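You operate a simulated robot arm through the tools that you are given. There is no shell and no other tool. Be economical: measure what you need, move in short steps, check, and stop when the job is done.

Carry out the task below with a simulated two-armed robot. There is one attempt and no reset: what you move stays moved.

TASK
Close and latch the right cabinet door, put the charger plug in, switch the mains on and press RESET.
Fine: the plug goes into the free blue socket before the mains go on; mains on only with the door closed; leave the other door, plugs, switches and dials.

It is judged by the outcome, as a careful person would: the job done as asked, and still so three seconds after it is handed in. It fails if anything else is knocked over, pushed out of place, dropped, spilled or broken.

THE ROBOT
Two 7-joint arms with two-finger parallel grippers on one trunk, on a base that drives. Base frame: it is fixed to the floor where the robot stands at the start and does not move with it; the origin is under the middle of the robot, x ahead of it, y to its left, z up. Readings come in mm, degrees, newtons and seconds.
The left shoulder is at the start at [50, 168, 1032], the right one opposite. With the tool pointing down near the work surface each hand reaches from about 100 to 620 mm from the robot's upright axis, wherever it stands, measured 20 degrees to its own side. Places, roughly: mains switch [1100, -200, 1100]; spindle A switch [1000, -100, 1200]; spindle C switch [700, 500, 1200]; traverse switch [800, 0, 1200]; line switch [-900, 2900, 1400]; spindle A speed dial [1000, -100, 1300]; spindle C speed dial [700, 400, 1300]; traverse dial [800, 0, 1300]; line speed dial [-800, 2800, 1500]; length dial A [900, -100, 1100]; length dial C [700, 400, 1100]; spindle C breaker [700, 500, 1200]; aux breaker [800, 400, 1200]; spindle A breaker [800, 300, 1200]; switch of the socket block [1500, -700, 1000]; white mains plug [1750, -750, 1000]. Payload 1.57 kg a hand.
The TCP of each hand is the grasp point between the finger pads, 30 mm short of the fingertips. In the tool frame z runs along the fingers and y along their closing line. The gripper opens to 80 mm. The fingers are 17 mm wide and 12 mm thick; the gripper's body (40 by 82 mm) begins 80 mm behind the TCP.
Orientation is told as [roll, pitch, yaw] about the base's x, y, z axes, in that order, counted from this pose: with the fingers straight down and closing along the base's y, the tool's x points along the base's -x, its y along +y and its z along -z.

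THE INTERFACE
- The arms move only by the tool play_rows. It takes "left_increments", "right_increments" or both (then of equal length, played together; a hand with none holds still); each is one flat list of numbers, 7 for each row, row after row: the finger opening in mm, from 0 to 80, then the shift along the tool's x, y, z in mm, then the turn, a rotation vector about the tool's x, y, z in degrees. In form: [jaw, dx, dy, dz, wx, wy, wz, jaw, dx, dy, dz, wx, wy, wz, ...]. A call has 1 to 10 rows; each row shifts and turns the commanded pose from where the row before left it, along the tool's axes as they then stand. A row lasts 0.2 s, in which the tool goes at most 50 mm and 8.6 degrees; a call with a longer step from one row to the next is refused whole, and so is a gripper value outside its range. Where a pose cannot be reached the arm comes as near as it can. A force on the tool above 80 N (or 10 N above the force at the start of the call, whichever is more), or a blocked arm, ends the call early, and 0.2 s more pass. The fingers move at their own pace (about 45 mm/s each) and stop on an object; they squeeze with about 39 N. The grip force told is the motor's: it shows also when the fingers shut on nothing. Time passes only in rows, and 0.2 s behind the last, so rows that do not move let the fingers close. The reply holds the time, the measured pose of the TCP, the force on the tool along the base axes, the opening and the grip force, in the units named above and with some noise, and new pictures: "pictures" is both (left out), scene, wrist or none (wrist: the cameras of the hands that moved).
- Cameras (640 x 400 px; columns grow to the right, rows downward): "scene" is now at [134.3, -1.3, 1277.6]; the picture's right is [-0.00, -1.00, 0.00], its down [-0.22, 0.00, -0.98] and it looks along [0.98, -0.00, -0.22] (base axes); focal length 278 px, centre (320, 200). "left" rides on the left gripper at [72, 7, -122] in its tool frame; the picture's right is [-0.09, 1.00, 0.00], its down [-0.84, -0.08, -0.54] and it looks along [-0.54, -0.05, 0.84] (tool axes); focal length 238 px, centre (320, 200). "right" rides on the right gripper at [72, -7, -122] in its tool frame; the picture's right is [0.09, 1.00, 0.00], its down [-0.84, 0.08, -0.54] and it looks along [-0.54, 0.05, 0.84] (tool axes); focal length 238 px, centre (320, 200).
- raise_lower(by): slides the trunk up (or, below 0, down) by that many mm; the arms and the scene camera ride with it, the base frame stays. It gives what a move gives, with no picture.
- roll_base(legs): drives the robot by 1 to 6 legs, each [ahead, left, turn to the left] in mm, mm and degrees, along the robot's own axes; the way and the turn of a leg run together, so that a leg with both is an arc; at most 1500 mm and 180 degrees a leg. The arms and the cameras ride along, it lands a little off, and it stops where it bumps. It gives what a move gives, and a new picture of the scene camera.
- aim_head(pan, tilt): turns the head with the scene camera to pan (to the left, within 80 degrees either way) and tilt (down, from -29 to 69), counted from straight ahead of the robot. It gives what a move gives, and a new picture of the scene camera.
- point_at(camera, pixels): for up to 12 pixels [column, row] of the newest picture of that camera ("zoom" is the newest enlarged one), the place [x, y, z] in the base frame of the surface seen there, good to about 3 mm. No time passes.
- close_up(camera, box): a new picture of the part [left, top, right, bottom] of that camera's present view, enlarged. No time passes.
- finish_job(): hands the job in; it is judged then, once.

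Keep the steps short. Do not move on a guess: measure, check each grasp and each placing, and mend mistakes. In all there are 80 turns and 170 pictures (those below and enlarged ones count). Leave the grippers open and the arms clear of the work at the hand-in unless told otherwise, and finish with a single line.

The tools are called after "Emit:" by a JSON object that holds its "name" and its "arguments". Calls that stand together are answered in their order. play_rows: Moves the arms, as the interface text tells. Its arguments: {"type":"object","properties":{"left_increments":{"type":"array","items":{"type":"number"}},"right_increments":{"type":"array","items":{"type":"number"}},"pictures":{"type":"string","enum":["both","scene","wrist","none"]}},"required":[]} The other tools are called the same way: raise_lower (by) slides the trunk up or down; roll_base (legs) drives the base; aim_head (pan, tilt) turns the head that bears the scene camera; point_at (camera, pixels) gives the place of the surface under pixels of a picture; close_up (camera, box) takes an enlarged picture of a part of a camera's view; finish_job () hands the job in.

At the start:

```text
time: 0.0
left_tool_pos: [521.5, 255.9, 998.6]
left_ee_rot: [-0.1, 0.0, 0.0]
left_ft_force: [0.6, 0.5, -0.8]
left_width: 80.1
left_grasp_force: 0.0
right_tool_pos: [393.5, -118.8, 1150.5]
right_ee_rot: [-0.1, 0.0, 0.1]
right_ft_force: [-1.0, -0.3, 0.3]
right_width: 79.8
right_grasp_force: 0.0
trunk travel left (down, up): [-200.0, 243.0]
robot x, y, heading: [0.1, -2.0, 0.0]
head pan, tilt: [-0.2, 12.7]
```

scene: 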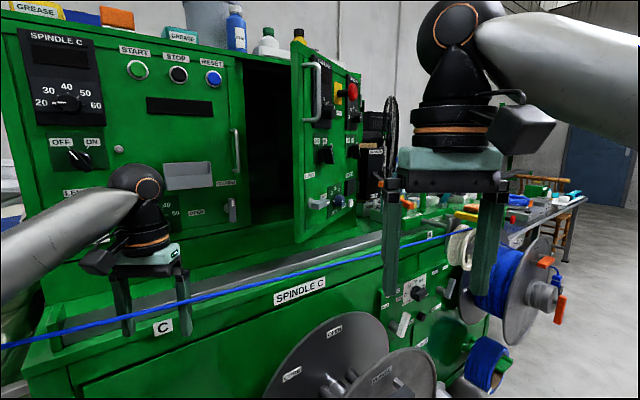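
right: 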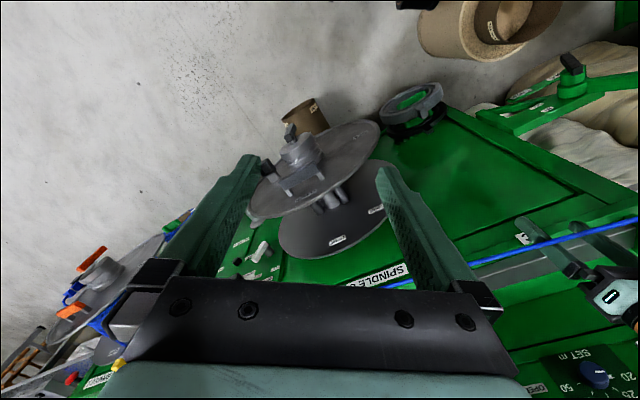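
left: 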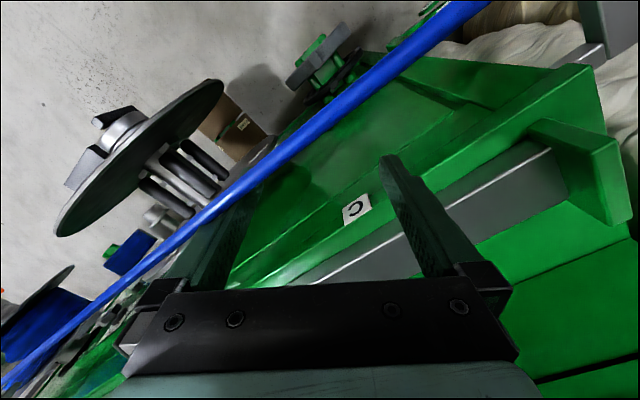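

The right door stands open around px (310,140). I'll enlarge the door area and the plug/socket area to the right.

Emit:
{"name": "close_up", "arguments": {"camera": "scene", "box": [220, 30, 400, 250]}}

Emit:
{"name": "close_up", "arguments": {"camera": "scene", "box": [380, 160, 600, 330]}}

Emit:
{"name": "point_at", "arguments": {"camera": "scene", "pixels": [[237, 150], [232, 210], [296, 150], [355, 150], [313, 90], [318, 202], [325, 155], [338, 200], [300, 230], [353, 90], [250, 150], [213, 78]]}}

```text
1.82 times, centred on (310, 140) of scene
```

zoom: 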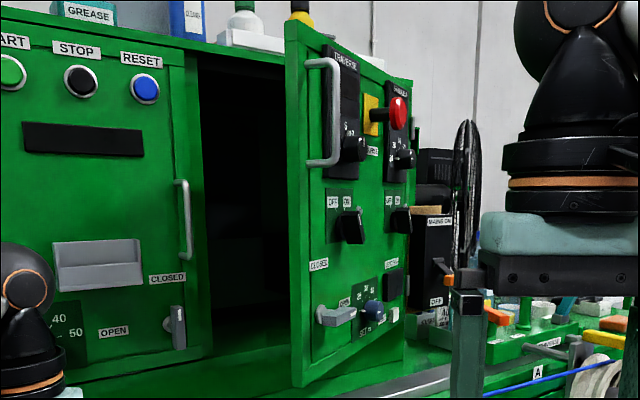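

```text
2.35 times, centred on (490, 245) of scene
```

zoom: 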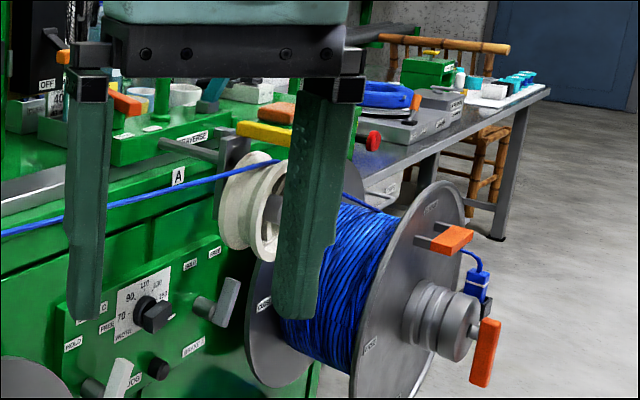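

```text
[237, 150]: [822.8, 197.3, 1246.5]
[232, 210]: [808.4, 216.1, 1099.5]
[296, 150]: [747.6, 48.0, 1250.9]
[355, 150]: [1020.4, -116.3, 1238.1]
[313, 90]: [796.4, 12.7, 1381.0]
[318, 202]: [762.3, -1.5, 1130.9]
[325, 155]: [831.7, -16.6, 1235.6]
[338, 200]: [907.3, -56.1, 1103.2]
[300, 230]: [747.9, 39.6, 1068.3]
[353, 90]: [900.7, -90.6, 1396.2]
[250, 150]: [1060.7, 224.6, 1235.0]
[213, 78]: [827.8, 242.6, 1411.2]
```

The right-hand door is ajar, and its latch lever lies horizontal at OPEN. RESET is blue, at px (213,78). Next I'll turn the head right to look at the bench and sockets.

Emit:
{"name": "aim_head", "arguments": {"pan": -30, "tilt": 15}}

Emit:
{"name": "close_up", "arguments": {"camera": "scene", "box": [160, 150, 480, 350]}}

```text
time: 0.9
left_tool_pos: [522.6, 257.7, 999.8]
left_ee_rot: [0.0, 0.1, 0.1]
left_ft_force: [-0.4, 0.1, 0.3]
left_width: 80.0
left_grasp_force: 0.0
right_tool_pos: [392.3, -118.8, 1149.4]
right_ee_rot: [-0.1, 0.0, 0.1]
right_ft_force: [-0.7, 0.4, 0.9]
right_width: 80.0
right_grasp_force: 0.1
trunk travel left (down, up): [-200.0, 243.0]
robot x, y, heading: [-1.8, 0.1, 0.1]
head pan, tilt: [-30.0, 15.0]
```

scene: 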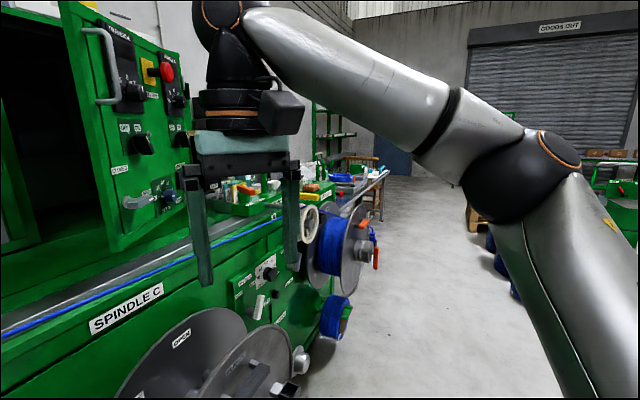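

```text
2.00 times, centred on (320, 250) of scene
```

zoom: 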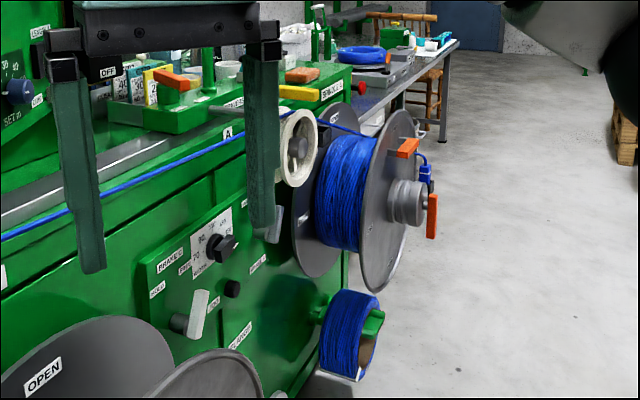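

The machine runs away to the right, with the bench beyond it. I'll do the door first, so I'm measuring it and the latch now.

Emit:
{"name": "close_up", "arguments": {"camera": "scene", "box": [40, 0, 240, 260]}}

Emit:
{"name": "point_at", "arguments": {"camera": "scene", "pixels": [[72, 100], [85, 60], [102, 120], [100, 200], [120, 225], [184, 150], [182, 195], [116, 68], [126, 202], [148, 197], [133, 203], [100, 30]]}}

```text
1.54 times, centred on (140, 130) of scene
```

zoom: 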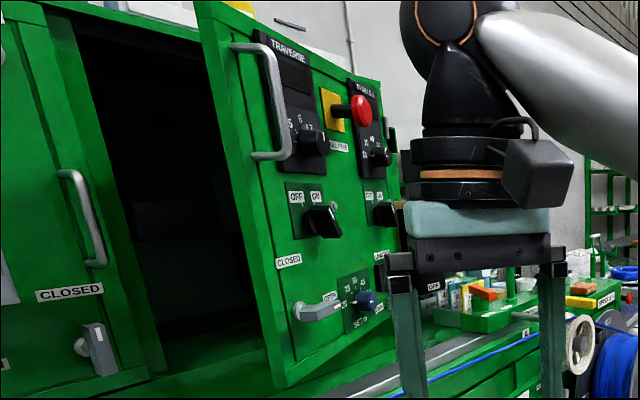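

```text
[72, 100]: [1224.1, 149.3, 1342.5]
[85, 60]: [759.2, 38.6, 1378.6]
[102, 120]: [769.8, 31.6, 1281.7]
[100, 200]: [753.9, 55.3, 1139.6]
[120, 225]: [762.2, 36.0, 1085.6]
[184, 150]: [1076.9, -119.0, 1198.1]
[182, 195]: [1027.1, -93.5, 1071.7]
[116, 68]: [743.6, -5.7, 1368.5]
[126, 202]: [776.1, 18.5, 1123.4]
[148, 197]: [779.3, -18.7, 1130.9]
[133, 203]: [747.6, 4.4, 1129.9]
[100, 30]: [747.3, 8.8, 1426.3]
```

I need the direction of the cabinet face and the hinge position, so I'll turn the head back and measure points.

Emit:
{"name": "aim_head", "arguments": {"pan": 0, "tilt": 20}}

Emit:
{"name": "point_at", "arguments": {"camera": "scene", "pixels": [[30, 120], [110, 110], [210, 100], [240, 120], [368, 180], [300, 245], [380, 240], [150, 350], [300, 255], [430, 245], [240, 80], [355, 180]]}}

```text
time: 1.9
left_tool_pos: [522.4, 257.2, 999.4]
left_ee_rot: [0.1, -0.1, 0.0]
left_ft_force: [0.7, -0.8, -0.4]
left_width: 79.9
left_grasp_force: 0.1
right_tool_pos: [392.4, -118.0, 1150.1]
right_ee_rot: [0.0, 0.0, -0.1]
right_ft_force: [-0.1, 0.2, 1.0]
right_width: 79.9
right_grasp_force: 0.1
trunk travel left (down, up): [-200.0, 243.0]
robot x, y, heading: [-0.8, 2.2, -0.1]
head pan, tilt: [0.0, 20.0]
```

scene: 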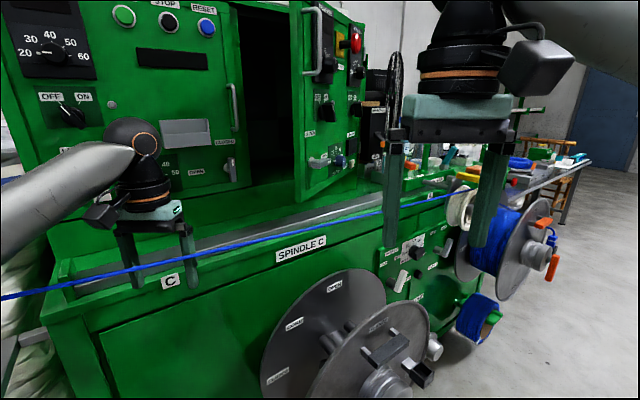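

```text
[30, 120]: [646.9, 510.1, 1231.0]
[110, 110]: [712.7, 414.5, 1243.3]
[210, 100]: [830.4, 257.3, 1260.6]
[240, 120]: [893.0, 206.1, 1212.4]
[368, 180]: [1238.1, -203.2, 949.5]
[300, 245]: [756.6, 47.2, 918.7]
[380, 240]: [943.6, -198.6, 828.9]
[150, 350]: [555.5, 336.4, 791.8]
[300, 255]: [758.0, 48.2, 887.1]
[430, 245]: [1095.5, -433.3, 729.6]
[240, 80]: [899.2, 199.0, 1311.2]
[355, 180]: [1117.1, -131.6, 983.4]
```

Worked out so far: the face runs along d=(0.59,-0.81), with outward normal n=(-0.81,-0.59). I'll measure the reels and the front panel that stick out, so I can plan where to drive.

Emit:
{"name": "point_at", "arguments": {"camera": "scene", "pixels": [[320, 310], [350, 355], [400, 365], [420, 378], [437, 345], [493, 310], [545, 255], [550, 275], [465, 200], [400, 280], [270, 375], [560, 225]]}}

Emit:
{"name": "aim_head", "arguments": {"pan": -10, "tilt": 60}}

```text
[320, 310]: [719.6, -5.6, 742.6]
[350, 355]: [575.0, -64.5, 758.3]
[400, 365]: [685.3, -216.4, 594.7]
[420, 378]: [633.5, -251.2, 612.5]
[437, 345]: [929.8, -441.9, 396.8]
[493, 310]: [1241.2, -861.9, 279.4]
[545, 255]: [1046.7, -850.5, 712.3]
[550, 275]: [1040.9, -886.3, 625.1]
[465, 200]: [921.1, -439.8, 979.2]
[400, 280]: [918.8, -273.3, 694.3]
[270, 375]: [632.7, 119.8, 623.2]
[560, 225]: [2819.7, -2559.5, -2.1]
```

```text
time: 3.0
left_tool_pos: [522.0, 256.7, 999.4]
left_ee_rot: [0.1, -0.1, 0.0]
left_ft_force: [1.2, 0.5, 0.2]
left_width: 79.7
left_grasp_force: 0.1
right_tool_pos: [393.8, -118.4, 1149.4]
right_ee_rot: [0.0, 0.0, 0.0]
right_ft_force: [0.4, -0.1, -0.1]
right_width: 79.9
right_grasp_force: 0.2
trunk travel left (down, up): [-200.0, 243.0]
robot x, y, heading: [-0.5, 2.5, 0.0]
head pan, tilt: [-10.0, 60.0]
```

scene: 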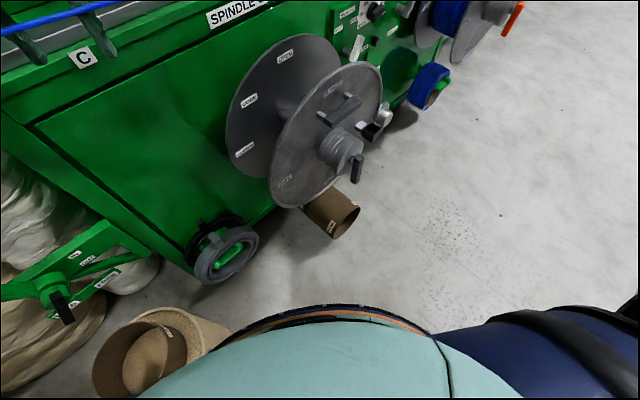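

Spindle C's spool sticks out, and there are cardboard tubes on the floor. Measuring them for clearance.

Emit:
{"name": "point_at", "arguments": {"camera": "scene", "pixels": [[357, 170], [340, 155], [325, 85], [353, 212], [225, 270], [150, 350], [200, 330], [115, 375], [385, 115], [435, 85], [330, 310], [64, 310]]}}

```text
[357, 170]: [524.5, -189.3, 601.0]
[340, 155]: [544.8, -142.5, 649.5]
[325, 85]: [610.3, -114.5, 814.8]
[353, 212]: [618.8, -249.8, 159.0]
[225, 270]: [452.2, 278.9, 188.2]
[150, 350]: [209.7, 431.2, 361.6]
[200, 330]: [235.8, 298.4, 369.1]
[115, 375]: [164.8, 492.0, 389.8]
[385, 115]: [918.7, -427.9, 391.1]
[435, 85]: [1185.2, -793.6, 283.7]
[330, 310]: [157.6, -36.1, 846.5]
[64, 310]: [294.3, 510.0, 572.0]
```

The left hand is close to the blue wire, and the wire passes on the robot's side of its fingers. I'll lift the left hand straight up before moving anything else.

Emit:
{"name": "play_rows", "arguments": {"left_increments": [80, 0, 0, -40, 0, 0, 0, 80, 0, 0, -40, 0, 0, 0, 80, 0, 0, -40, 0, 0, 0, 80, 0, 0, -40, 0, 0, 0, 80, 0, 0, -40, 0, 0, 0], "pictures": "wrist"}}

Emit:
{"name": "point_at", "arguments": {"camera": "left", "pixels": [[200, 240], [250, 200], [300, 160], [350, 130]]}}

```text
time: 4.2
left_tool_pos: [509.0, 252.3, 1165.6]
left_ee_rot: [0.0, -0.4, 0.0]
left_ft_force: [-0.4, -0.6, 0.3]
left_width: 80.1
left_grasp_force: 0.1
left hand out of reach, approached as far as the arm can: row 4, 5
right_tool_pos: [393.3, -118.6, 1149.3]
right_ee_rot: [0.0, 0.1, 0.1]
right_ft_force: [0.1, 0.1, -0.2]
right_width: 80.1
right_grasp_force: 0.0
trunk travel left (down, up): [-200.0, 243.0]
robot x, y, heading: [-3.4, 0.9, 0.2]
head pan, tilt: [-10.0, 60.0]
```

left: 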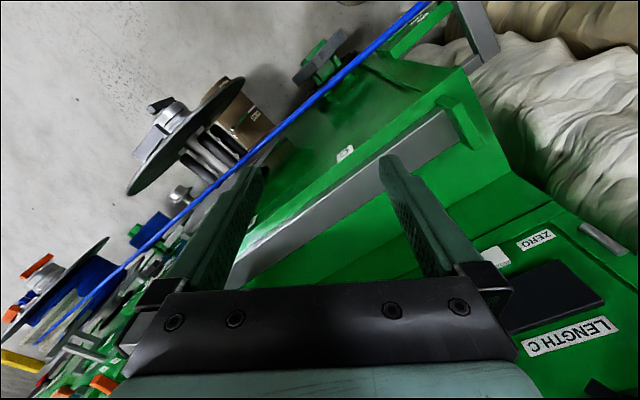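

```text
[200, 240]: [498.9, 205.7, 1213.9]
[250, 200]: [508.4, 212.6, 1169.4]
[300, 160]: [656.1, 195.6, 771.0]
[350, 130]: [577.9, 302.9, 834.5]
```

It's clear above the wire. Next I'll pull the left hand back toward the robot.

Emit:
{"name": "play_rows", "arguments": {"left_increments": [80, 40, 0, 0, 0, 0, 0, 80, 45, 0, 0, 0, 0, 0, 80, 45, 0, 0, 0, 0, 0, 80, 45, 0, 0, 0, 0, 0, 80, 45, 0, 0, 0, 0, 0], "right_increments": [0, 0, 0, -10, 0, 0, 0, 0, 0, 0, -10, 0, 0, 0, 0, 30, 0, 0, 0, 0, 0, 0, 30, 0, 0, 0, 0, 0, 0, 30, 0, 0, 0, 0, 0], "pictures": "none"}}

```text
time: 5.4
left_tool_pos: [287.0, 254.0, 1163.2]
left_ee_rot: [0.0, 0.0, 0.0]
left_ft_force: [-0.4, -1.1, -0.4]
left_width: 80.0
left_grasp_force: 0.1
right_tool_pos: [301.6, -119.3, 1169.1]
right_ee_rot: [0.0, -0.1, 0.0]
right_ft_force: [0.9, 0.6, -0.6]
right_width: 0.0
right_grasp_force: 14.8
trunk travel left (down, up): [-200.0, 243.0]
robot x, y, heading: [-3.2, -1.7, 0.1]
head pan, tilt: [-10.0, 60.0]
```

Both hands are drawn in. I'll drive to about (225,-65) and then turn left 36° to face the cabinet. The nearest obstacles are about 320 mm from that spot.

Emit:
{"name": "roll_base", "arguments": {"legs": [[225, -65, 0], [0, 0, 36]]}}

Emit:
{"name": "aim_head", "arguments": {"pan": -15, "tilt": 20}}

```text
time: 8.8
left_tool_pos: [305.2, 309.5, 1162.7]
left_ee_rot: [0.0, 0.0, 36.5]
left_ft_force: [0.0, -0.2, -0.1]
left_width: 80.0
left_grasp_force: 0.1
right_tool_pos: [541.4, 18.1, 1168.5]
right_ee_rot: [0.0, 0.0, 36.5]
right_ft_force: [-0.7, 0.5, -0.7]
right_width: 0.2
right_grasp_force: 21.3
trunk travel left (down, up): [-200.0, 243.0]
robot x, y, heading: [226.2, -64.0, 36.4]
head pan, tilt: [-10.0, 60.0]
```

scene: 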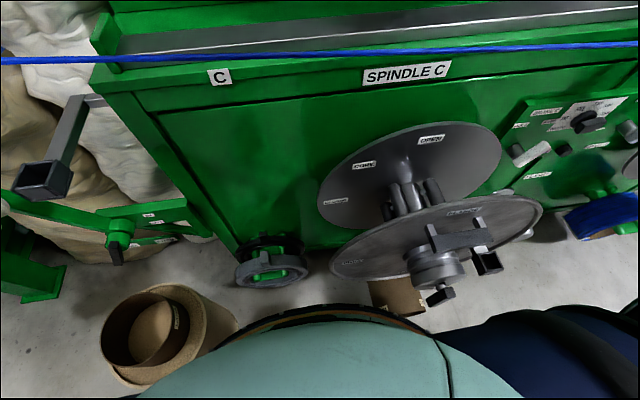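

```text
time: 9.9
left_tool_pos: [305.1, 308.8, 1163.1]
left_ee_rot: [0.0, 0.0, 36.4]
left_ft_force: [0.1, 0.4, 0.5]
left_width: 80.2
left_grasp_force: 0.1
right_tool_pos: [540.8, 18.0, 1169.0]
right_ee_rot: [0.0, -0.1, 36.6]
right_ft_force: [0.2, -0.1, 0.2]
right_width: 0.0
right_grasp_force: 21.2
trunk travel left (down, up): [-200.0, 243.0]
robot x, y, heading: [225.2, -65.9, 36.6]
head pan, tilt: [-15.0, 20.0]
```

scene: 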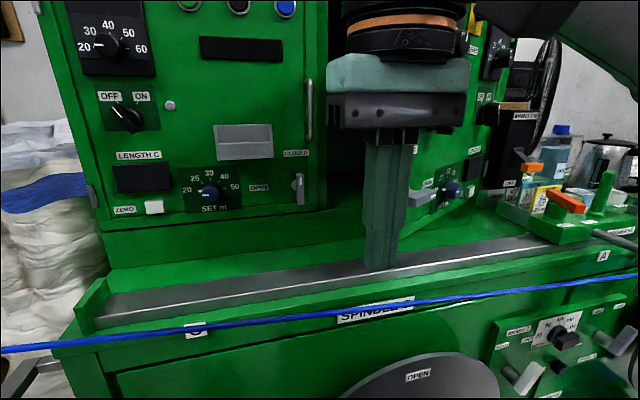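

The right hand blocks the view. I'll turn its fingers from down to forward, a −86° turn about tool y, and keep the TCP in free air.

Emit:
{"name": "play_rows", "arguments": {"right_increments": [0, 0, 0, -5, 0, -8.6, 0, 0, 0, 0, -5, 0, -8.6, 0, 0, 0, 0, 0, 0, -8.6, 0, 0, 0, 0, 0, 0, -8.6, 0, 0, 0, 0, 0, 0, -8.6, 0, 0, 0, 0, 0, 0, -8.6, 0, 0, 0, 0, 0, 0, -8.6, 0, 0, 0, 0, 0, 0, -8.6, 0, 0, 0, 0, 0, 0, -8.6, 0, 0, 0, 0, 0, 0, -8.6, 0]}}

```text
time: 11.7
left_tool_pos: [305.3, 309.8, 1162.7]
left_ee_rot: [0.0, 0.0, 36.5]
left_ft_force: [0.4, 0.1, 0.2]
left_width: 80.0
left_grasp_force: 0.1
right_tool_pos: [568.0, 22.1, 1215.9]
right_ee_rot: [22.0, -59.4, 10.4]
right_ft_force: [0.8, 1.2, -1.3]
right_width: 0.2
right_grasp_force: 21.4
trunk travel left (down, up): [-200.0, 243.0]
robot x, y, heading: [224.4, -67.5, 36.4]
head pan, tilt: [-15.0, 20.0]
stopped in row 9 (right hand): the arm was blocked; the commanded pose is now the measured one
```

scene: 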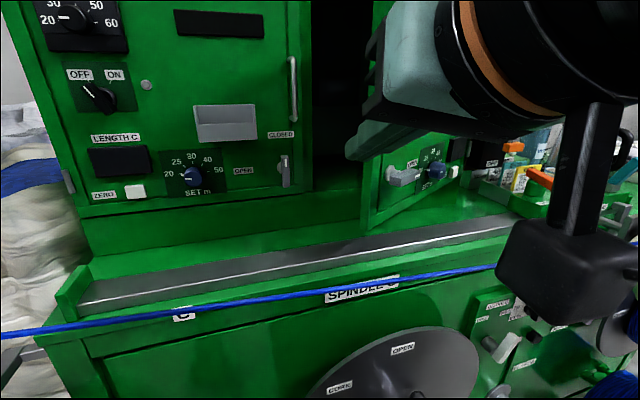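
right: 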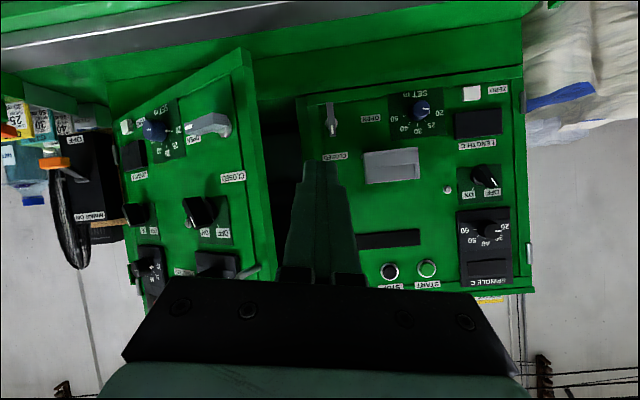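

The turn blocked 28° short of level because the wrist was too close to the body. I'll move the hand right 113 mm and forward, then finish levelling.

Emit:
{"name": "play_rows", "arguments": {"right_increments": [0, -9, -38, 18, 0, 0, 0, 0, -9, -38, 18, 0, 0, 0, 0, -9, -37, 18, 0, 0, 0, 0, -4, 0, 8, 0, -8.6, 0, 0, -3, 0, 8, 0, -8.6, 0, 0, 0, 0, 8, 0, -8.6, 0]}}

```text
time: 13.1
left_tool_pos: [306.8, 310.4, 1162.5]
left_ee_rot: [0.0, 0.1, 36.6]
left_ft_force: [0.2, 0.3, -0.2]
left_width: 80.0
left_grasp_force: 0.0
right_tool_pos: [695.1, -29.0, 1189.2]
right_ee_rot: [77.5, -79.3, -47.2]
right_ft_force: [0.1, -0.9, 0.3]
right_width: 0.0
right_grasp_force: 21.2
trunk travel left (down, up): [-200.0, 243.0]
robot x, y, heading: [228.9, -67.3, 36.4]
head pan, tilt: [-15.0, 20.0]
```

scene: 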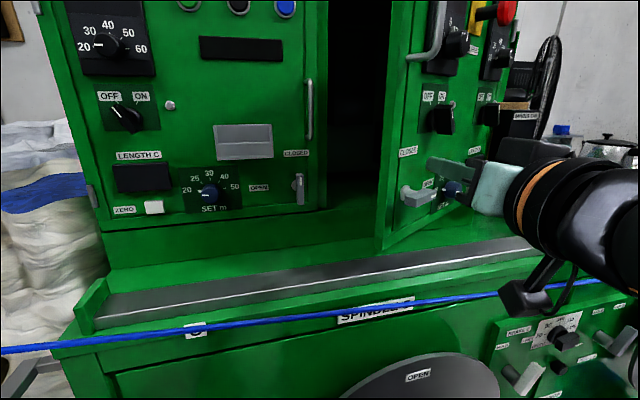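
right: 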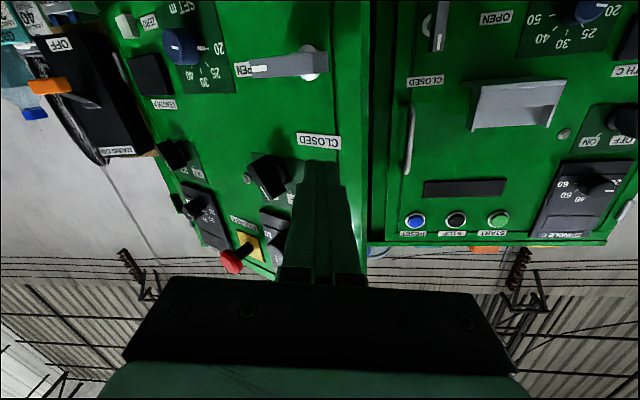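

The view is good, though the wrist picture is upside-down. The lever's pivot is at px (310,65) and its arm points toward OPEN. I'll measure the door near the fingers.

Emit:
{"name": "point_at", "arguments": {"camera": "right", "pixels": [[340, 110], [358, 150], [345, 200], [360, 200], [312, 64], [262, 70], [300, 62], [415, 130], [405, 110], [318, 141], [414, 220], [380, 200]]}}

Emit:
{"name": "close_up", "arguments": {"camera": "scene", "box": [370, 120, 510, 230]}}

```text
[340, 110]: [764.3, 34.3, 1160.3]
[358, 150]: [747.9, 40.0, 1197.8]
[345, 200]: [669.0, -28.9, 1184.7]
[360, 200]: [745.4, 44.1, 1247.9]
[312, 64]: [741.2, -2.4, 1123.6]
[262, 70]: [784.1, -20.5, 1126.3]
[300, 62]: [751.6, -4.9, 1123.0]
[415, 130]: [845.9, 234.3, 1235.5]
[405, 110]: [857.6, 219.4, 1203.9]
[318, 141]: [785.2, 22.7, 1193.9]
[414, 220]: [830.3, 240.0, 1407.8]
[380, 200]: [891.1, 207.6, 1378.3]
```

```text
3.64 times, centred on (440, 175) of scene
```

zoom: 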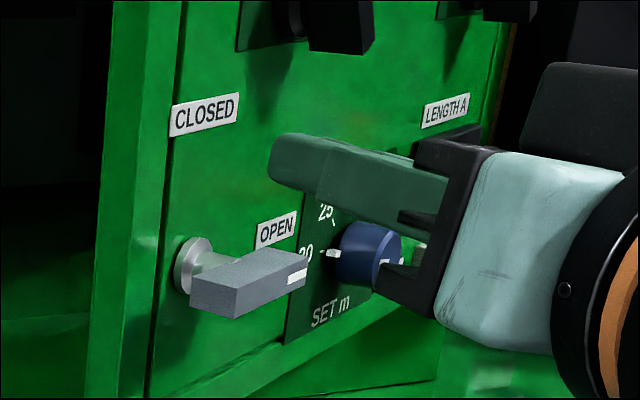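

The closed fingertips are about 70 mm in front of the door face, around 35 mm in from its free edge and just above the lever. I'll approach and start pushing along the door's arc.

Emit:
{"name": "play_rows", "arguments": {"right_increments": [0, 0, 2, 25, 0, 0, 0, 0, 0, 2, 25, 0, 0, 0, 0, 0, 2, 20, 0, 0, 0, 0, 0, 10, 25, 0, 0, 0, 0, 0, 10, 25, 0, 0, 0]}}

```text
time: 14.3
left_tool_pos: [306.8, 310.0, 1163.2]
left_ee_rot: [0.1, 0.0, 36.5]
left_ft_force: [-0.1, 0.4, 0.3]
left_width: 80.0
left_grasp_force: 0.0
right_tool_pos: [784.8, 51.5, 1192.6]
right_ee_rot: [77.9, -79.3, -47.4]
right_ft_force: [-0.6, -0.3, 0.3]
right_width: 0.0
right_grasp_force: 21.0
trunk travel left (down, up): [-200.0, 243.0]
robot x, y, heading: [225.4, -66.0, 36.4]
head pan, tilt: [-15.0, 20.0]
```

scene: 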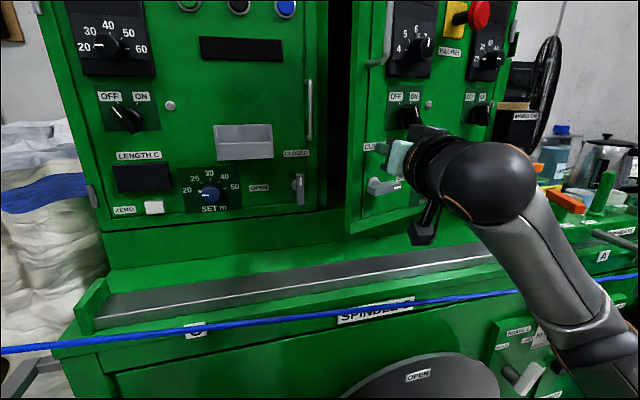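
right: 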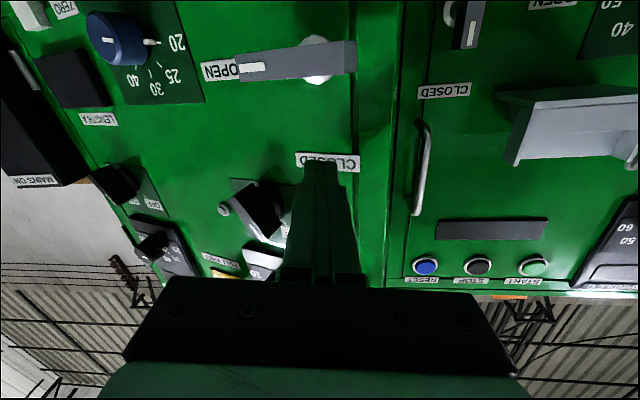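

The door is swinging. I'll keep pushing along the arc.

Emit:
{"name": "play_rows", "arguments": {"right_increments": [0, 0, 9, 25, 0, 0, 0, 0, 0, 7, 25, 0, 0, 0, 0, 0, 6, 25, 0, 0, 0]}}

```text
time: 15.1
left_tool_pos: [305.3, 310.5, 1163.6]
left_ee_rot: [0.0, -0.1, 36.5]
left_ft_force: [-1.0, 0.3, -0.6]
left_width: 80.1
left_grasp_force: 0.0
right_tool_pos: [839.2, 110.7, 1191.3]
right_ee_rot: [77.9, -79.3, -47.4]
right_ft_force: [-0.5, 0.3, 0.3]
right_width: 0.0
right_grasp_force: 21.5
trunk travel left (down, up): [-200.0, 243.0]
robot x, y, heading: [227.2, -64.3, 36.5]
head pan, tilt: [-15.0, 20.0]
```

scene: 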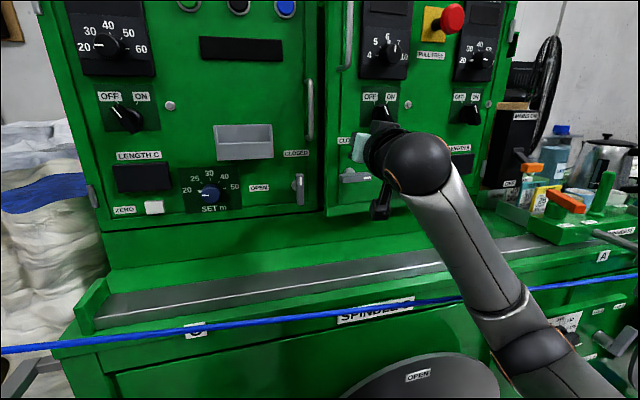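
right: 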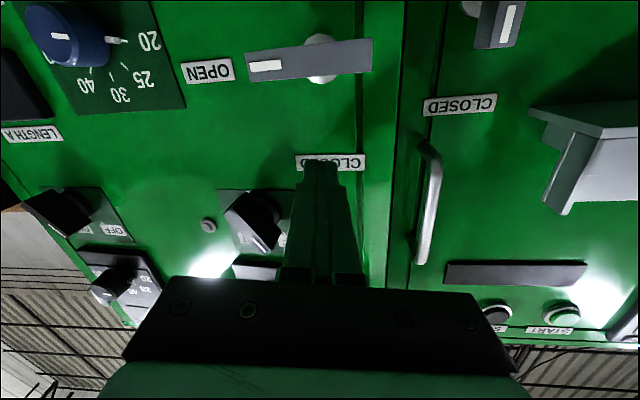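

Nearly shut: the gap now shows only as a thin line at px (395,150). I'll push on until it seats.

Emit:
{"name": "play_rows", "arguments": {"right_increments": [0, 0, 4, 15, 0, 0, 0, 0, 0, 3, 15, 0, 0, 0, 0, 0, 2, 10, 0, 0, 0]}}

```text
time: 15.9
left_tool_pos: [305.6, 310.3, 1163.4]
left_ee_rot: [0.0, -0.1, 36.5]
left_ft_force: [0.3, 0.1, 0.0]
left_width: 79.8
left_grasp_force: 0.1
right_tool_pos: [869.3, 137.5, 1192.1]
right_ee_rot: [77.9, -79.3, -47.4]
right_ft_force: [-0.5, -0.6, 0.4]
right_width: 0.0
right_grasp_force: 21.1
trunk travel left (down, up): [-200.0, 243.0]
robot x, y, heading: [222.5, -63.5, 36.7]
head pan, tilt: [-15.0, 20.0]
```

scene: 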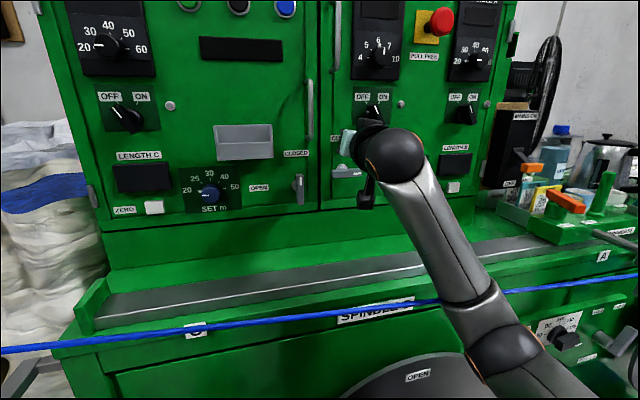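
right: 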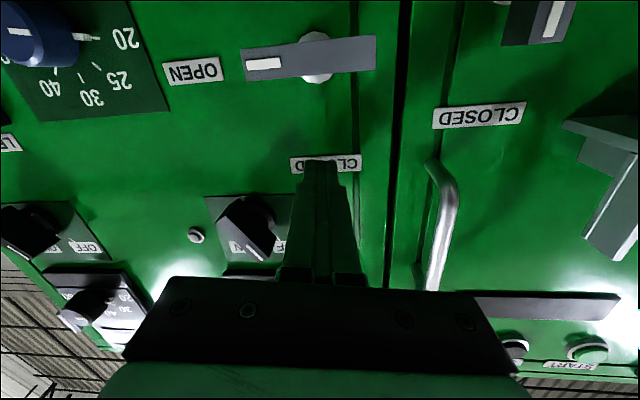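

The fingertip is at n≈8 with no force yet. I'll compare how flush the two doors are.

Emit:
{"name": "point_at", "arguments": {"camera": "right", "pixels": [[370, 130], [385, 210], [412, 210], [420, 150], [150, 170], [200, 150], [480, 170], [316, 50], [262, 64], [365, 52], [450, 260], [410, 60]]}}

Emit:
{"name": "play_rows", "arguments": {"right_increments": [0, 0, 0, 8, 0, 0, 0, 0, 0, 0, 6, 0, 0, 0], "pictures": "wrist"}}

```text
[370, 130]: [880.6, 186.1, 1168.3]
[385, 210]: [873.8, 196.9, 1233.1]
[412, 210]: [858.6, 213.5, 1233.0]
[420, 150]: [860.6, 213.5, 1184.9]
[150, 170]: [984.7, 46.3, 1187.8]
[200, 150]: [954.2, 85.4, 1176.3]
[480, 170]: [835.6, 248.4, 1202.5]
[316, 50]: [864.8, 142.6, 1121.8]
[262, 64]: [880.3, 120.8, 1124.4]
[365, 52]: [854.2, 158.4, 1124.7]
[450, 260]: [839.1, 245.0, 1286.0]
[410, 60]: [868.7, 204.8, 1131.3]
```

```text
time: 16.5
left_tool_pos: [302.3, 306.3, 1164.6]
left_ee_rot: [0.0, -0.3, 36.4]
left_ft_force: [0.4, 0.6, 0.1]
left_width: 80.1
left_grasp_force: 0.1
right_tool_pos: [876.0, 142.1, 1192.8]
right_ee_rot: [77.2, -79.2, -46.6]
right_ft_force: [-42.8, -28.5, -22.3]
right_width: 0.0
right_grasp_force: 21.2
trunk travel left (down, up): [-200.0, 243.0]
robot x, y, heading: [225.5, -62.5, 36.2]
head pan, tilt: [-15.0, 20.0]
```

right: 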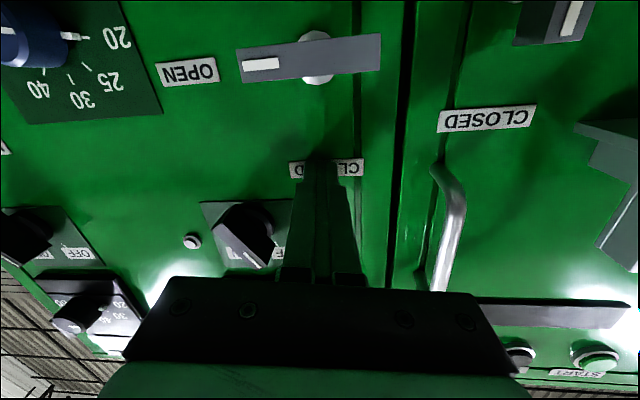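

The door is seated: it resists with 51 N and its face is flush with the left door. The lever pivot is at s≈113, z≈1123, with its arm pointing toward OPEN. I'll back off, lower the hand and look at the underside of the lever.

Emit:
{"name": "play_rows", "arguments": {"right_increments": [0, 0, 0, -25, 0, 0, 0, 0, 0, 0, -40, 0, 0, 0, 0, 0, 0, -40, 0, 0, 0, 0, 32, -9, 0, 0, 0, 0, 0, 32, -9, 0, 0, 0, 0, 0, 32, -9, 0, 0, 0, 0]}}

Emit:
{"name": "point_at", "arguments": {"camera": "right", "pixels": [[320, 170], [300, 100], [340, 100], [250, 60], [280, 60], [310, 60]]}}

```text
time: 17.9
left_tool_pos: [298.9, 317.7, 1163.8]
left_ee_rot: [-0.7, -0.1, 36.7]
left_ft_force: [-0.1, -0.3, 0.0]
left_width: 79.9
left_grasp_force: 0.0
right_tool_pos: [774.5, 82.8, 1172.0]
right_ee_rot: [118.1, -77.6, -86.7]
right_ft_force: [1.3, -1.1, 0.7]
right_width: 0.1
right_grasp_force: 20.9
trunk travel left (down, up): [-200.0, 243.0]
robot x, y, heading: [226.2, -65.9, 36.7]
head pan, tilt: [-15.0, 20.0]
```

scene: 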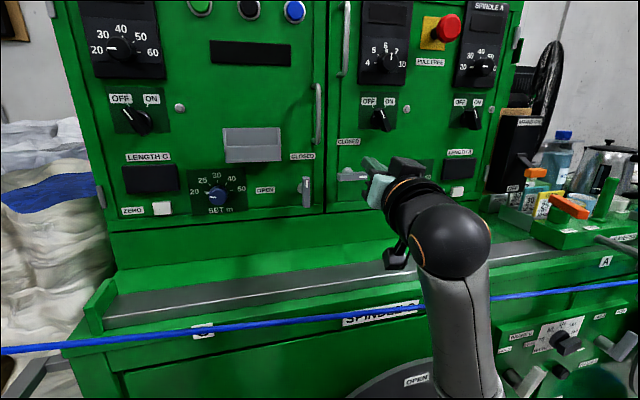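
right: 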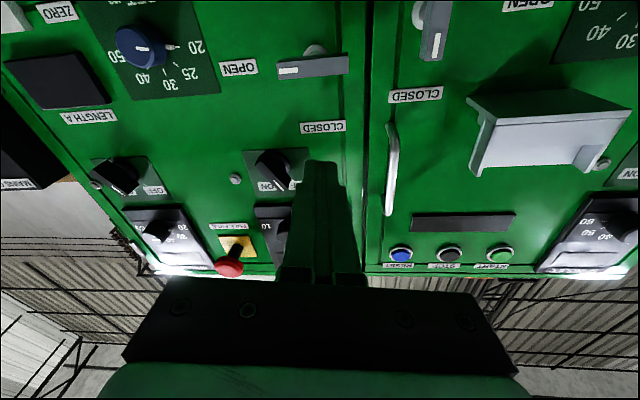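

```text
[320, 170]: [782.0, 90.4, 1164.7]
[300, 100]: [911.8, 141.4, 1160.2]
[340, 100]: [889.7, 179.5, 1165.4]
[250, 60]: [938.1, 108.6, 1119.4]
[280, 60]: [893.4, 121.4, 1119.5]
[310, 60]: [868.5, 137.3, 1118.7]
```

The hand came down only 20 mm of the 96 mm I commanded, and it tipped up slightly. I'll hold one row to see whether it's lagging.

Emit:
{"name": "play_rows", "arguments": {"right_increments": [0, 0, 0, 0, 0, 0, 0, 0, 0, 0, 0, 0, 0, 0], "pictures": "scene"}}

Emit:
{"name": "close_up", "arguments": {"camera": "scene", "box": [320, 130, 640, 330]}}

```text
time: 18.3
left_tool_pos: [296.8, 309.4, 1163.7]
left_ee_rot: [-0.2, -0.5, 36.6]
left_ft_force: [0.2, -0.2, 0.2]
left_width: 79.8
left_grasp_force: 0.1
right_tool_pos: [770.5, 72.2, 1179.8]
right_ee_rot: [122.5, -76.1, -91.1]
right_ft_force: [0.2, -1.6, 0.4]
right_width: 0.1
right_grasp_force: 20.7
trunk travel left (down, up): [-200.0, 243.0]
robot x, y, heading: [223.8, -64.6, 36.6]
head pan, tilt: [-15.0, 20.0]
stopped in row 1 (right hand): the arm was blocked; the commanded pose is now the measured one
```

scene: 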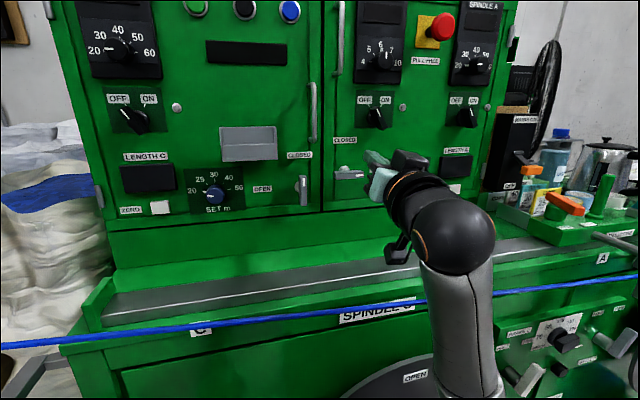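

```text
2.00 times, centred on (480, 230) of scene
```

zoom: 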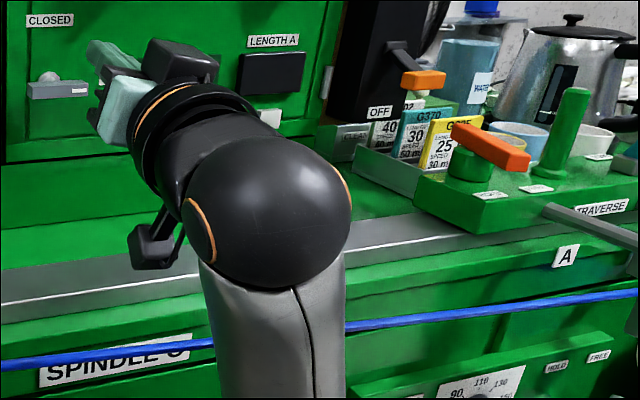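

The arm is resting on something, and the elbow hangs low near the spool. I'll look down to see.

Emit:
{"name": "aim_head", "arguments": {"pan": -25, "tilt": 55}}

```text
time: 19.3
left_tool_pos: [298.1, 312.0, 1163.7]
left_ee_rot: [-0.4, -0.3, 36.6]
left_ft_force: [-0.6, 0.2, 0.9]
left_width: 80.1
left_grasp_force: 0.1
right_tool_pos: [772.6, 75.1, 1177.8]
right_ee_rot: [122.2, -76.7, -90.8]
right_ft_force: [-0.7, 0.1, 0.4]
right_width: 0.0
right_grasp_force: 21.8
trunk travel left (down, up): [-200.0, 243.0]
robot x, y, heading: [225.9, -63.0, 36.7]
head pan, tilt: [-25.0, 55.0]
```

scene: 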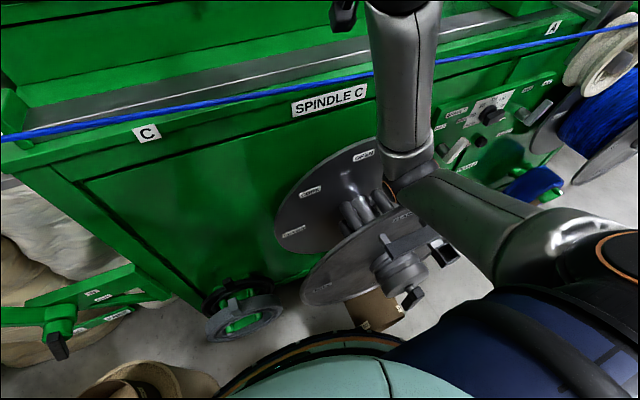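

The elbow is resting on the spool's discs. Raising the trunk will lift it clear.

Emit:
{"name": "raise_lower", "arguments": {"by": 160}}

Emit:
{"name": "close_up", "arguments": {"camera": "scene", "box": [0, 0, 640, 400]}}

```text
time: 21.1
left_tool_pos: [306.0, 309.5, 1323.1]
left_ee_rot: [0.0, -0.1, 36.5]
left_ft_force: [0.2, 0.3, 0.9]
left_width: 80.1
left_grasp_force: 0.0
right_tool_pos: [780.6, 73.7, 1326.2]
right_ee_rot: [117.1, -77.1, -85.8]
right_ft_force: [-0.2, -0.5, 0.4]
right_width: 0.0
right_grasp_force: 21.0
trunk travel left (down, up): [-360.0, 83.0]
robot x, y, heading: [224.8, -65.6, 36.6]
head pan, tilt: [-25.0, 55.0]
```

```text
1.00 times, centred on (320, 200) of scene
```

zoom: 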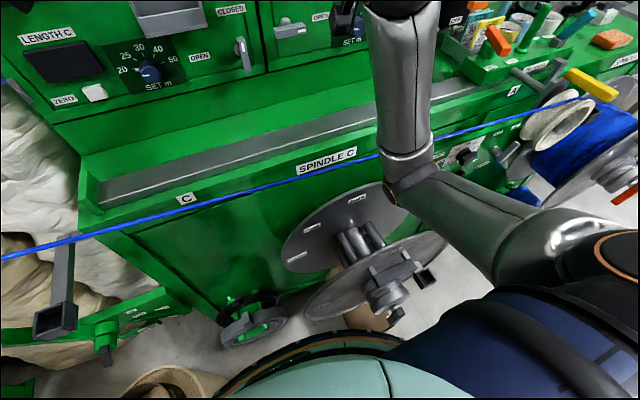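

The spool is intact and the arm is clear. I'll raise the trunk another 70 mm so the arm comes in from above and the elbow stays high.

Emit:
{"name": "raise_lower", "arguments": {"by": 70}}

Emit:
{"name": "aim_head", "arguments": {"pan": -20, "tilt": 40}}

Emit:
{"name": "point_at", "arguments": {"camera": "scene", "pixels": [[400, 280], [420, 260]]}}

```text
time: 22.2
left_tool_pos: [305.0, 310.3, 1393.0]
left_ee_rot: [0.0, 0.1, 36.6]
left_ft_force: [-0.7, -0.6, 0.1]
left_width: 80.1
left_grasp_force: 0.0
right_tool_pos: [779.7, 73.8, 1395.2]
right_ee_rot: [117.0, -76.9, -85.8]
right_ft_force: [-0.2, 0.5, 0.7]
right_width: 0.2
right_grasp_force: 21.5
trunk travel left (down, up): [-430.0, 13.0]
robot x, y, heading: [228.3, -65.3, 36.4]
head pan, tilt: [-25.0, 55.0]
```

```text
time: 23.0
left_tool_pos: [305.8, 309.9, 1393.4]
left_ee_rot: [-0.1, 0.0, 36.6]
left_ft_force: [0.5, -0.2, 0.1]
left_width: 80.0
left_grasp_force: 0.0
right_tool_pos: [781.6, 74.1, 1395.7]
right_ee_rot: [117.2, -77.0, -86.0]
right_ft_force: [-0.1, 0.9, 1.2]
right_width: 0.0
right_grasp_force: 21.1
trunk travel left (down, up): [-430.0, 13.0]
robot x, y, heading: [226.4, -69.6, 36.7]
head pan, tilt: [-20.0, 40.0]
```

scene: 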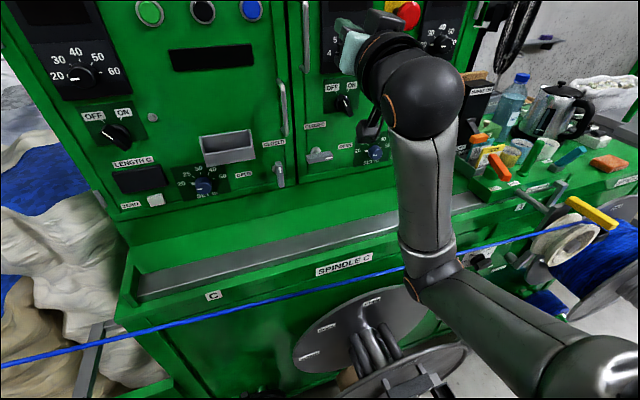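

```text
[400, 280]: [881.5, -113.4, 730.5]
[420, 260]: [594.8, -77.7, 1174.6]
```

The elbow is now at z≈1150. I'll tip the fingers slightly down and square them to the face, then lower to just below lever height, staying 100+ mm off the door.

Emit:
{"name": "play_rows", "arguments": {"right_increments": [0, 0, 0, 0, -5, 7, 0, 0, 0, 0, 0, 0, 8, 0, 0, 41, -3, 6, 0, 0, 0, 0, 41, -3, 6, 0, 0, 0, 0, 41, -3, 6, 0, 0, 0, 0, 41, -3, 6, 0, 0, 0, 0, 41, -4, 6, 0, 0, 0, 0, 41, -4, 6, 0, 0, 0, 0, 40, -4, 6, 0, 0, 0]}}

```text
time: 25.0
left_tool_pos: [305.3, 310.4, 1391.9]
left_ee_rot: [-0.1, 0.0, 36.7]
left_ft_force: [0.3, -0.5, -0.2]
left_width: 80.2
left_grasp_force: 0.1
right_tool_pos: [763.1, 102.1, 1107.8]
right_ee_rot: [55.5, -76.3, -17.6]
right_ft_force: [0.6, 0.2, 0.3]
right_width: 0.0
right_grasp_force: 21.2
trunk travel left (down, up): [-430.0, 13.0]
robot x, y, heading: [225.1, -59.2, 36.5]
head pan, tilt: [-20.0, 40.0]
```

scene: 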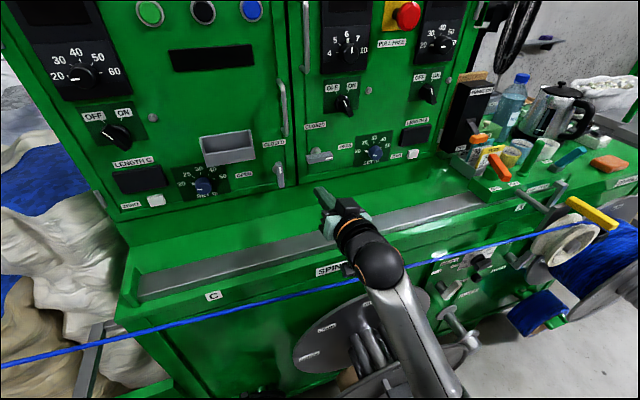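
right: 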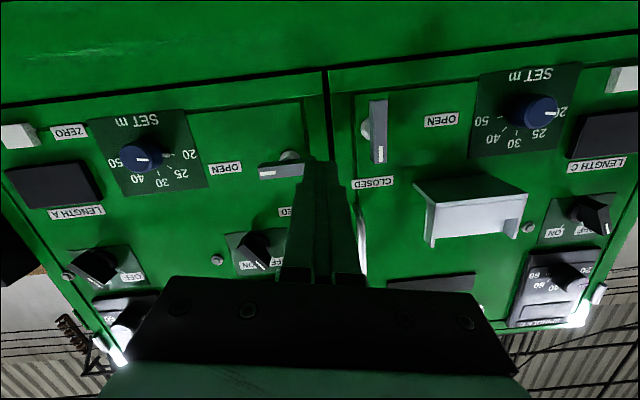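

The hand is level and below the lever. I'll measure the lever ends, with the pivot near px (290,157).

Emit:
{"name": "close_up", "arguments": {"camera": "right", "box": [180, 80, 420, 230]}}

Emit:
{"name": "point_at", "arguments": {"camera": "right", "pixels": [[261, 172], [300, 170], [280, 165], [281, 178], [290, 154], [379, 105], [380, 158], [365, 128], [161, 155], [318, 175]]}}

```text
2.67 times, centred on (300, 155) of right
```

zoom: 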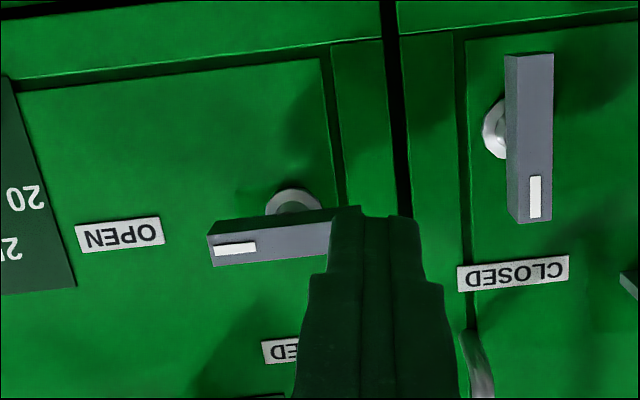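

```text
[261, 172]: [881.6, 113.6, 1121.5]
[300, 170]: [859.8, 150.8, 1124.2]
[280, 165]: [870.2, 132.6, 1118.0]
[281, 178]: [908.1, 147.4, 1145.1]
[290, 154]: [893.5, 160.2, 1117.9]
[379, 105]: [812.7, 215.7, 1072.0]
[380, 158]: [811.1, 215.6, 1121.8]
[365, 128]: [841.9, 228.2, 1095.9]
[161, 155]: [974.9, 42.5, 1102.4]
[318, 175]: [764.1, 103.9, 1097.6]
```

The lever spans s≈85–146 around a pivot at s≈115, z≈1120. I'll move right 63 mm and 6 mm down, then advance halfway and check the clearance.

Emit:
{"name": "play_rows", "arguments": {"right_increments": [0, 3, -32, 0, 0, 0, 0, 0, 3, -31, 0, 0, 0, 0, 0, -3.5, 0, 26, 0, 0, 0, 0, -3.5, 0, 26, 0, 0, 0], "pictures": "wrist"}}

Emit:
{"name": "close_up", "arguments": {"camera": "right", "box": [180, 60, 460, 235]}}

```text
time: 26.0
left_tool_pos: [305.5, 309.2, 1393.8]
left_ee_rot: [-0.1, 0.0, 36.6]
left_ft_force: [-0.5, 0.3, 0.0]
left_width: 79.7
left_grasp_force: 0.1
right_tool_pos: [841.7, 83.9, 1088.6]
right_ee_rot: [55.3, -76.1, -17.4]
right_ft_force: [0.4, 0.4, -0.2]
right_width: 0.0
right_grasp_force: 21.0
trunk travel left (down, up): [-430.0, 13.0]
robot x, y, heading: [224.4, -66.4, 36.7]
head pan, tilt: [-20.0, 40.0]
```

right: 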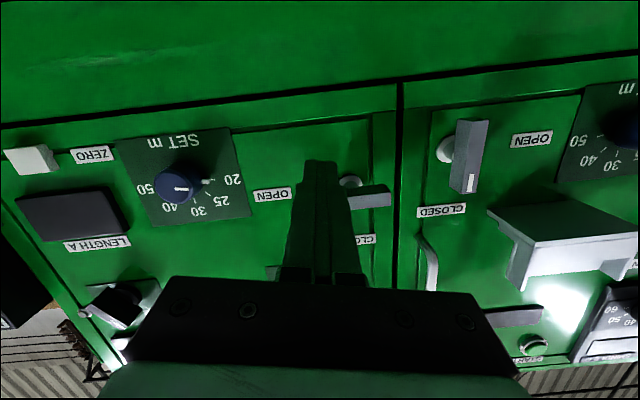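

```text
2.29 times, centred on (320, 148) of right
```

zoom: 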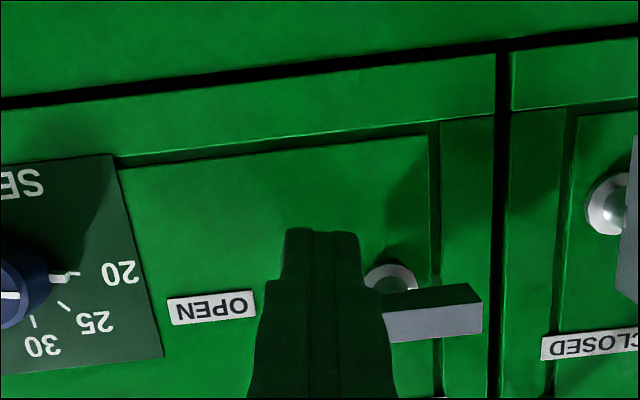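

The finger is below the lever's OPEN end with clear space under it. I'll go forward 50 mm.

Emit:
{"name": "play_rows", "arguments": {"right_increments": [0, -4, 0, 25, 0, 0, 0, 0, -4, 0, 25, 0, 0, 0], "pictures": "none"}}

```text
time: 26.6
left_tool_pos: [305.7, 310.2, 1394.1]
left_ee_rot: [0.0, 0.0, 36.7]
left_ft_force: [-0.4, -0.5, 0.2]
left_width: 79.8
left_grasp_force: 0.0
right_tool_pos: [882.2, 114.8, 1089.4]
right_ee_rot: [55.1, -76.2, -17.4]
right_ft_force: [0.3, -0.2, 0.0]
right_width: 0.1
right_grasp_force: 21.2
trunk travel left (down, up): [-430.0, 13.0]
robot x, y, heading: [226.9, -65.6, 36.6]
head pan, tilt: [-20.0, 40.0]
```

The fingertip is at n≈11, under the lever tip. I'll lift 48 mm.

Emit:
{"name": "play_rows", "arguments": {"right_increments": [0, -12, 0, -1.6, 0, 0, 0, 0, -12, 0, -1.6, 0, 0, 0, 0, -12, 0, -1.6, 0, 0, 0, 0, -12, 0, -1.6, 0, 0, 0], "pictures": "wrist"}}

Emit:
{"name": "close_up", "arguments": {"camera": "right", "box": [180, 40, 460, 215]}}

```text
time: 27.6
left_tool_pos: [306.1, 309.6, 1392.5]
left_ee_rot: [0.0, 0.0, 36.7]
left_ft_force: [0.5, -0.2, -0.8]
left_width: 80.1
left_grasp_force: 0.0
right_tool_pos: [886.9, 106.0, 1138.0]
right_ee_rot: [55.4, -76.4, -17.5]
right_ft_force: [-0.7, -0.3, 0.3]
right_width: 0.1
right_grasp_force: 21.4
trunk travel left (down, up): [-430.0, 13.0]
robot x, y, heading: [226.9, -65.6, 36.7]
head pan, tilt: [-20.0, 40.0]
```

right: 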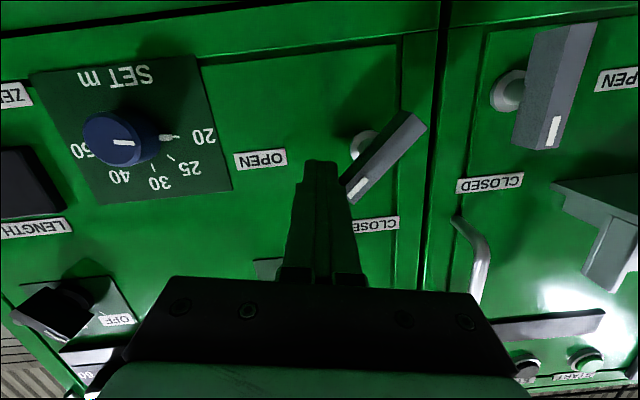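

```text
2.29 times, centred on (320, 128) of right
```

zoom: 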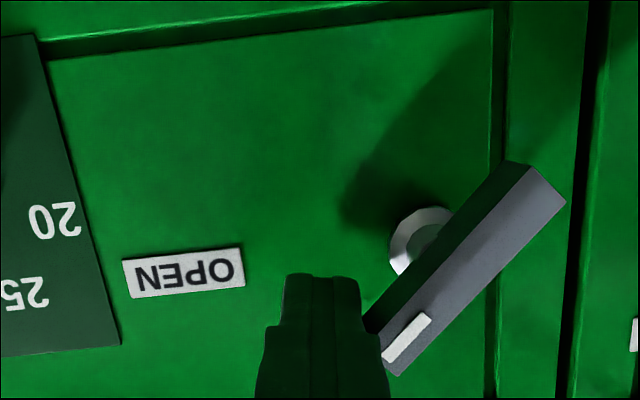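

The lever has turned about 45° in the right direction. Now I'll push left to bring it upright.

Emit:
{"name": "play_rows", "arguments": {"right_increments": [0, -1, 8, 0, 0, 0, 0, 0, -1, 8, 0, 0, 0, 0, 0, 0, 6, 0, 0, 0, 0], "pictures": "none"}}

Emit:
{"name": "close_up", "arguments": {"camera": "right", "box": [180, 40, 460, 215]}}

```text
time: 28.4
left_tool_pos: [307.2, 309.8, 1392.4]
left_ee_rot: [0.0, 0.0, 36.5]
left_ft_force: [-0.8, 0.3, 0.4]
left_width: 79.9
left_grasp_force: 0.1
right_tool_pos: [876.8, 122.1, 1142.6]
right_ee_rot: [54.6, -76.1, -17.1]
right_ft_force: [6.6, -8.3, -2.5]
right_width: 0.0
right_grasp_force: 21.4
trunk travel left (down, up): [-430.0, 13.0]
robot x, y, heading: [226.4, -64.6, 36.4]
head pan, tilt: [-20.0, 40.0]
```

```text
2.29 times, centred on (320, 128) of right
```

zoom: 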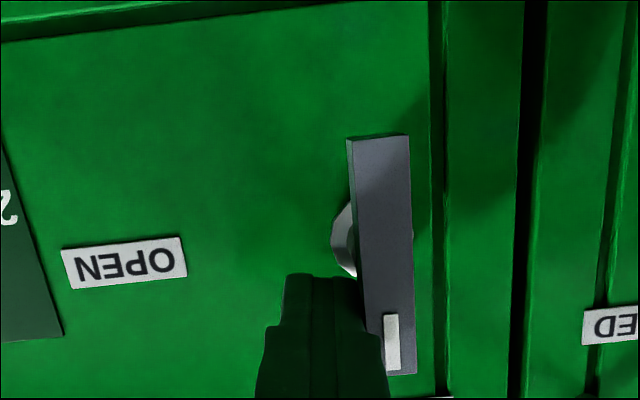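

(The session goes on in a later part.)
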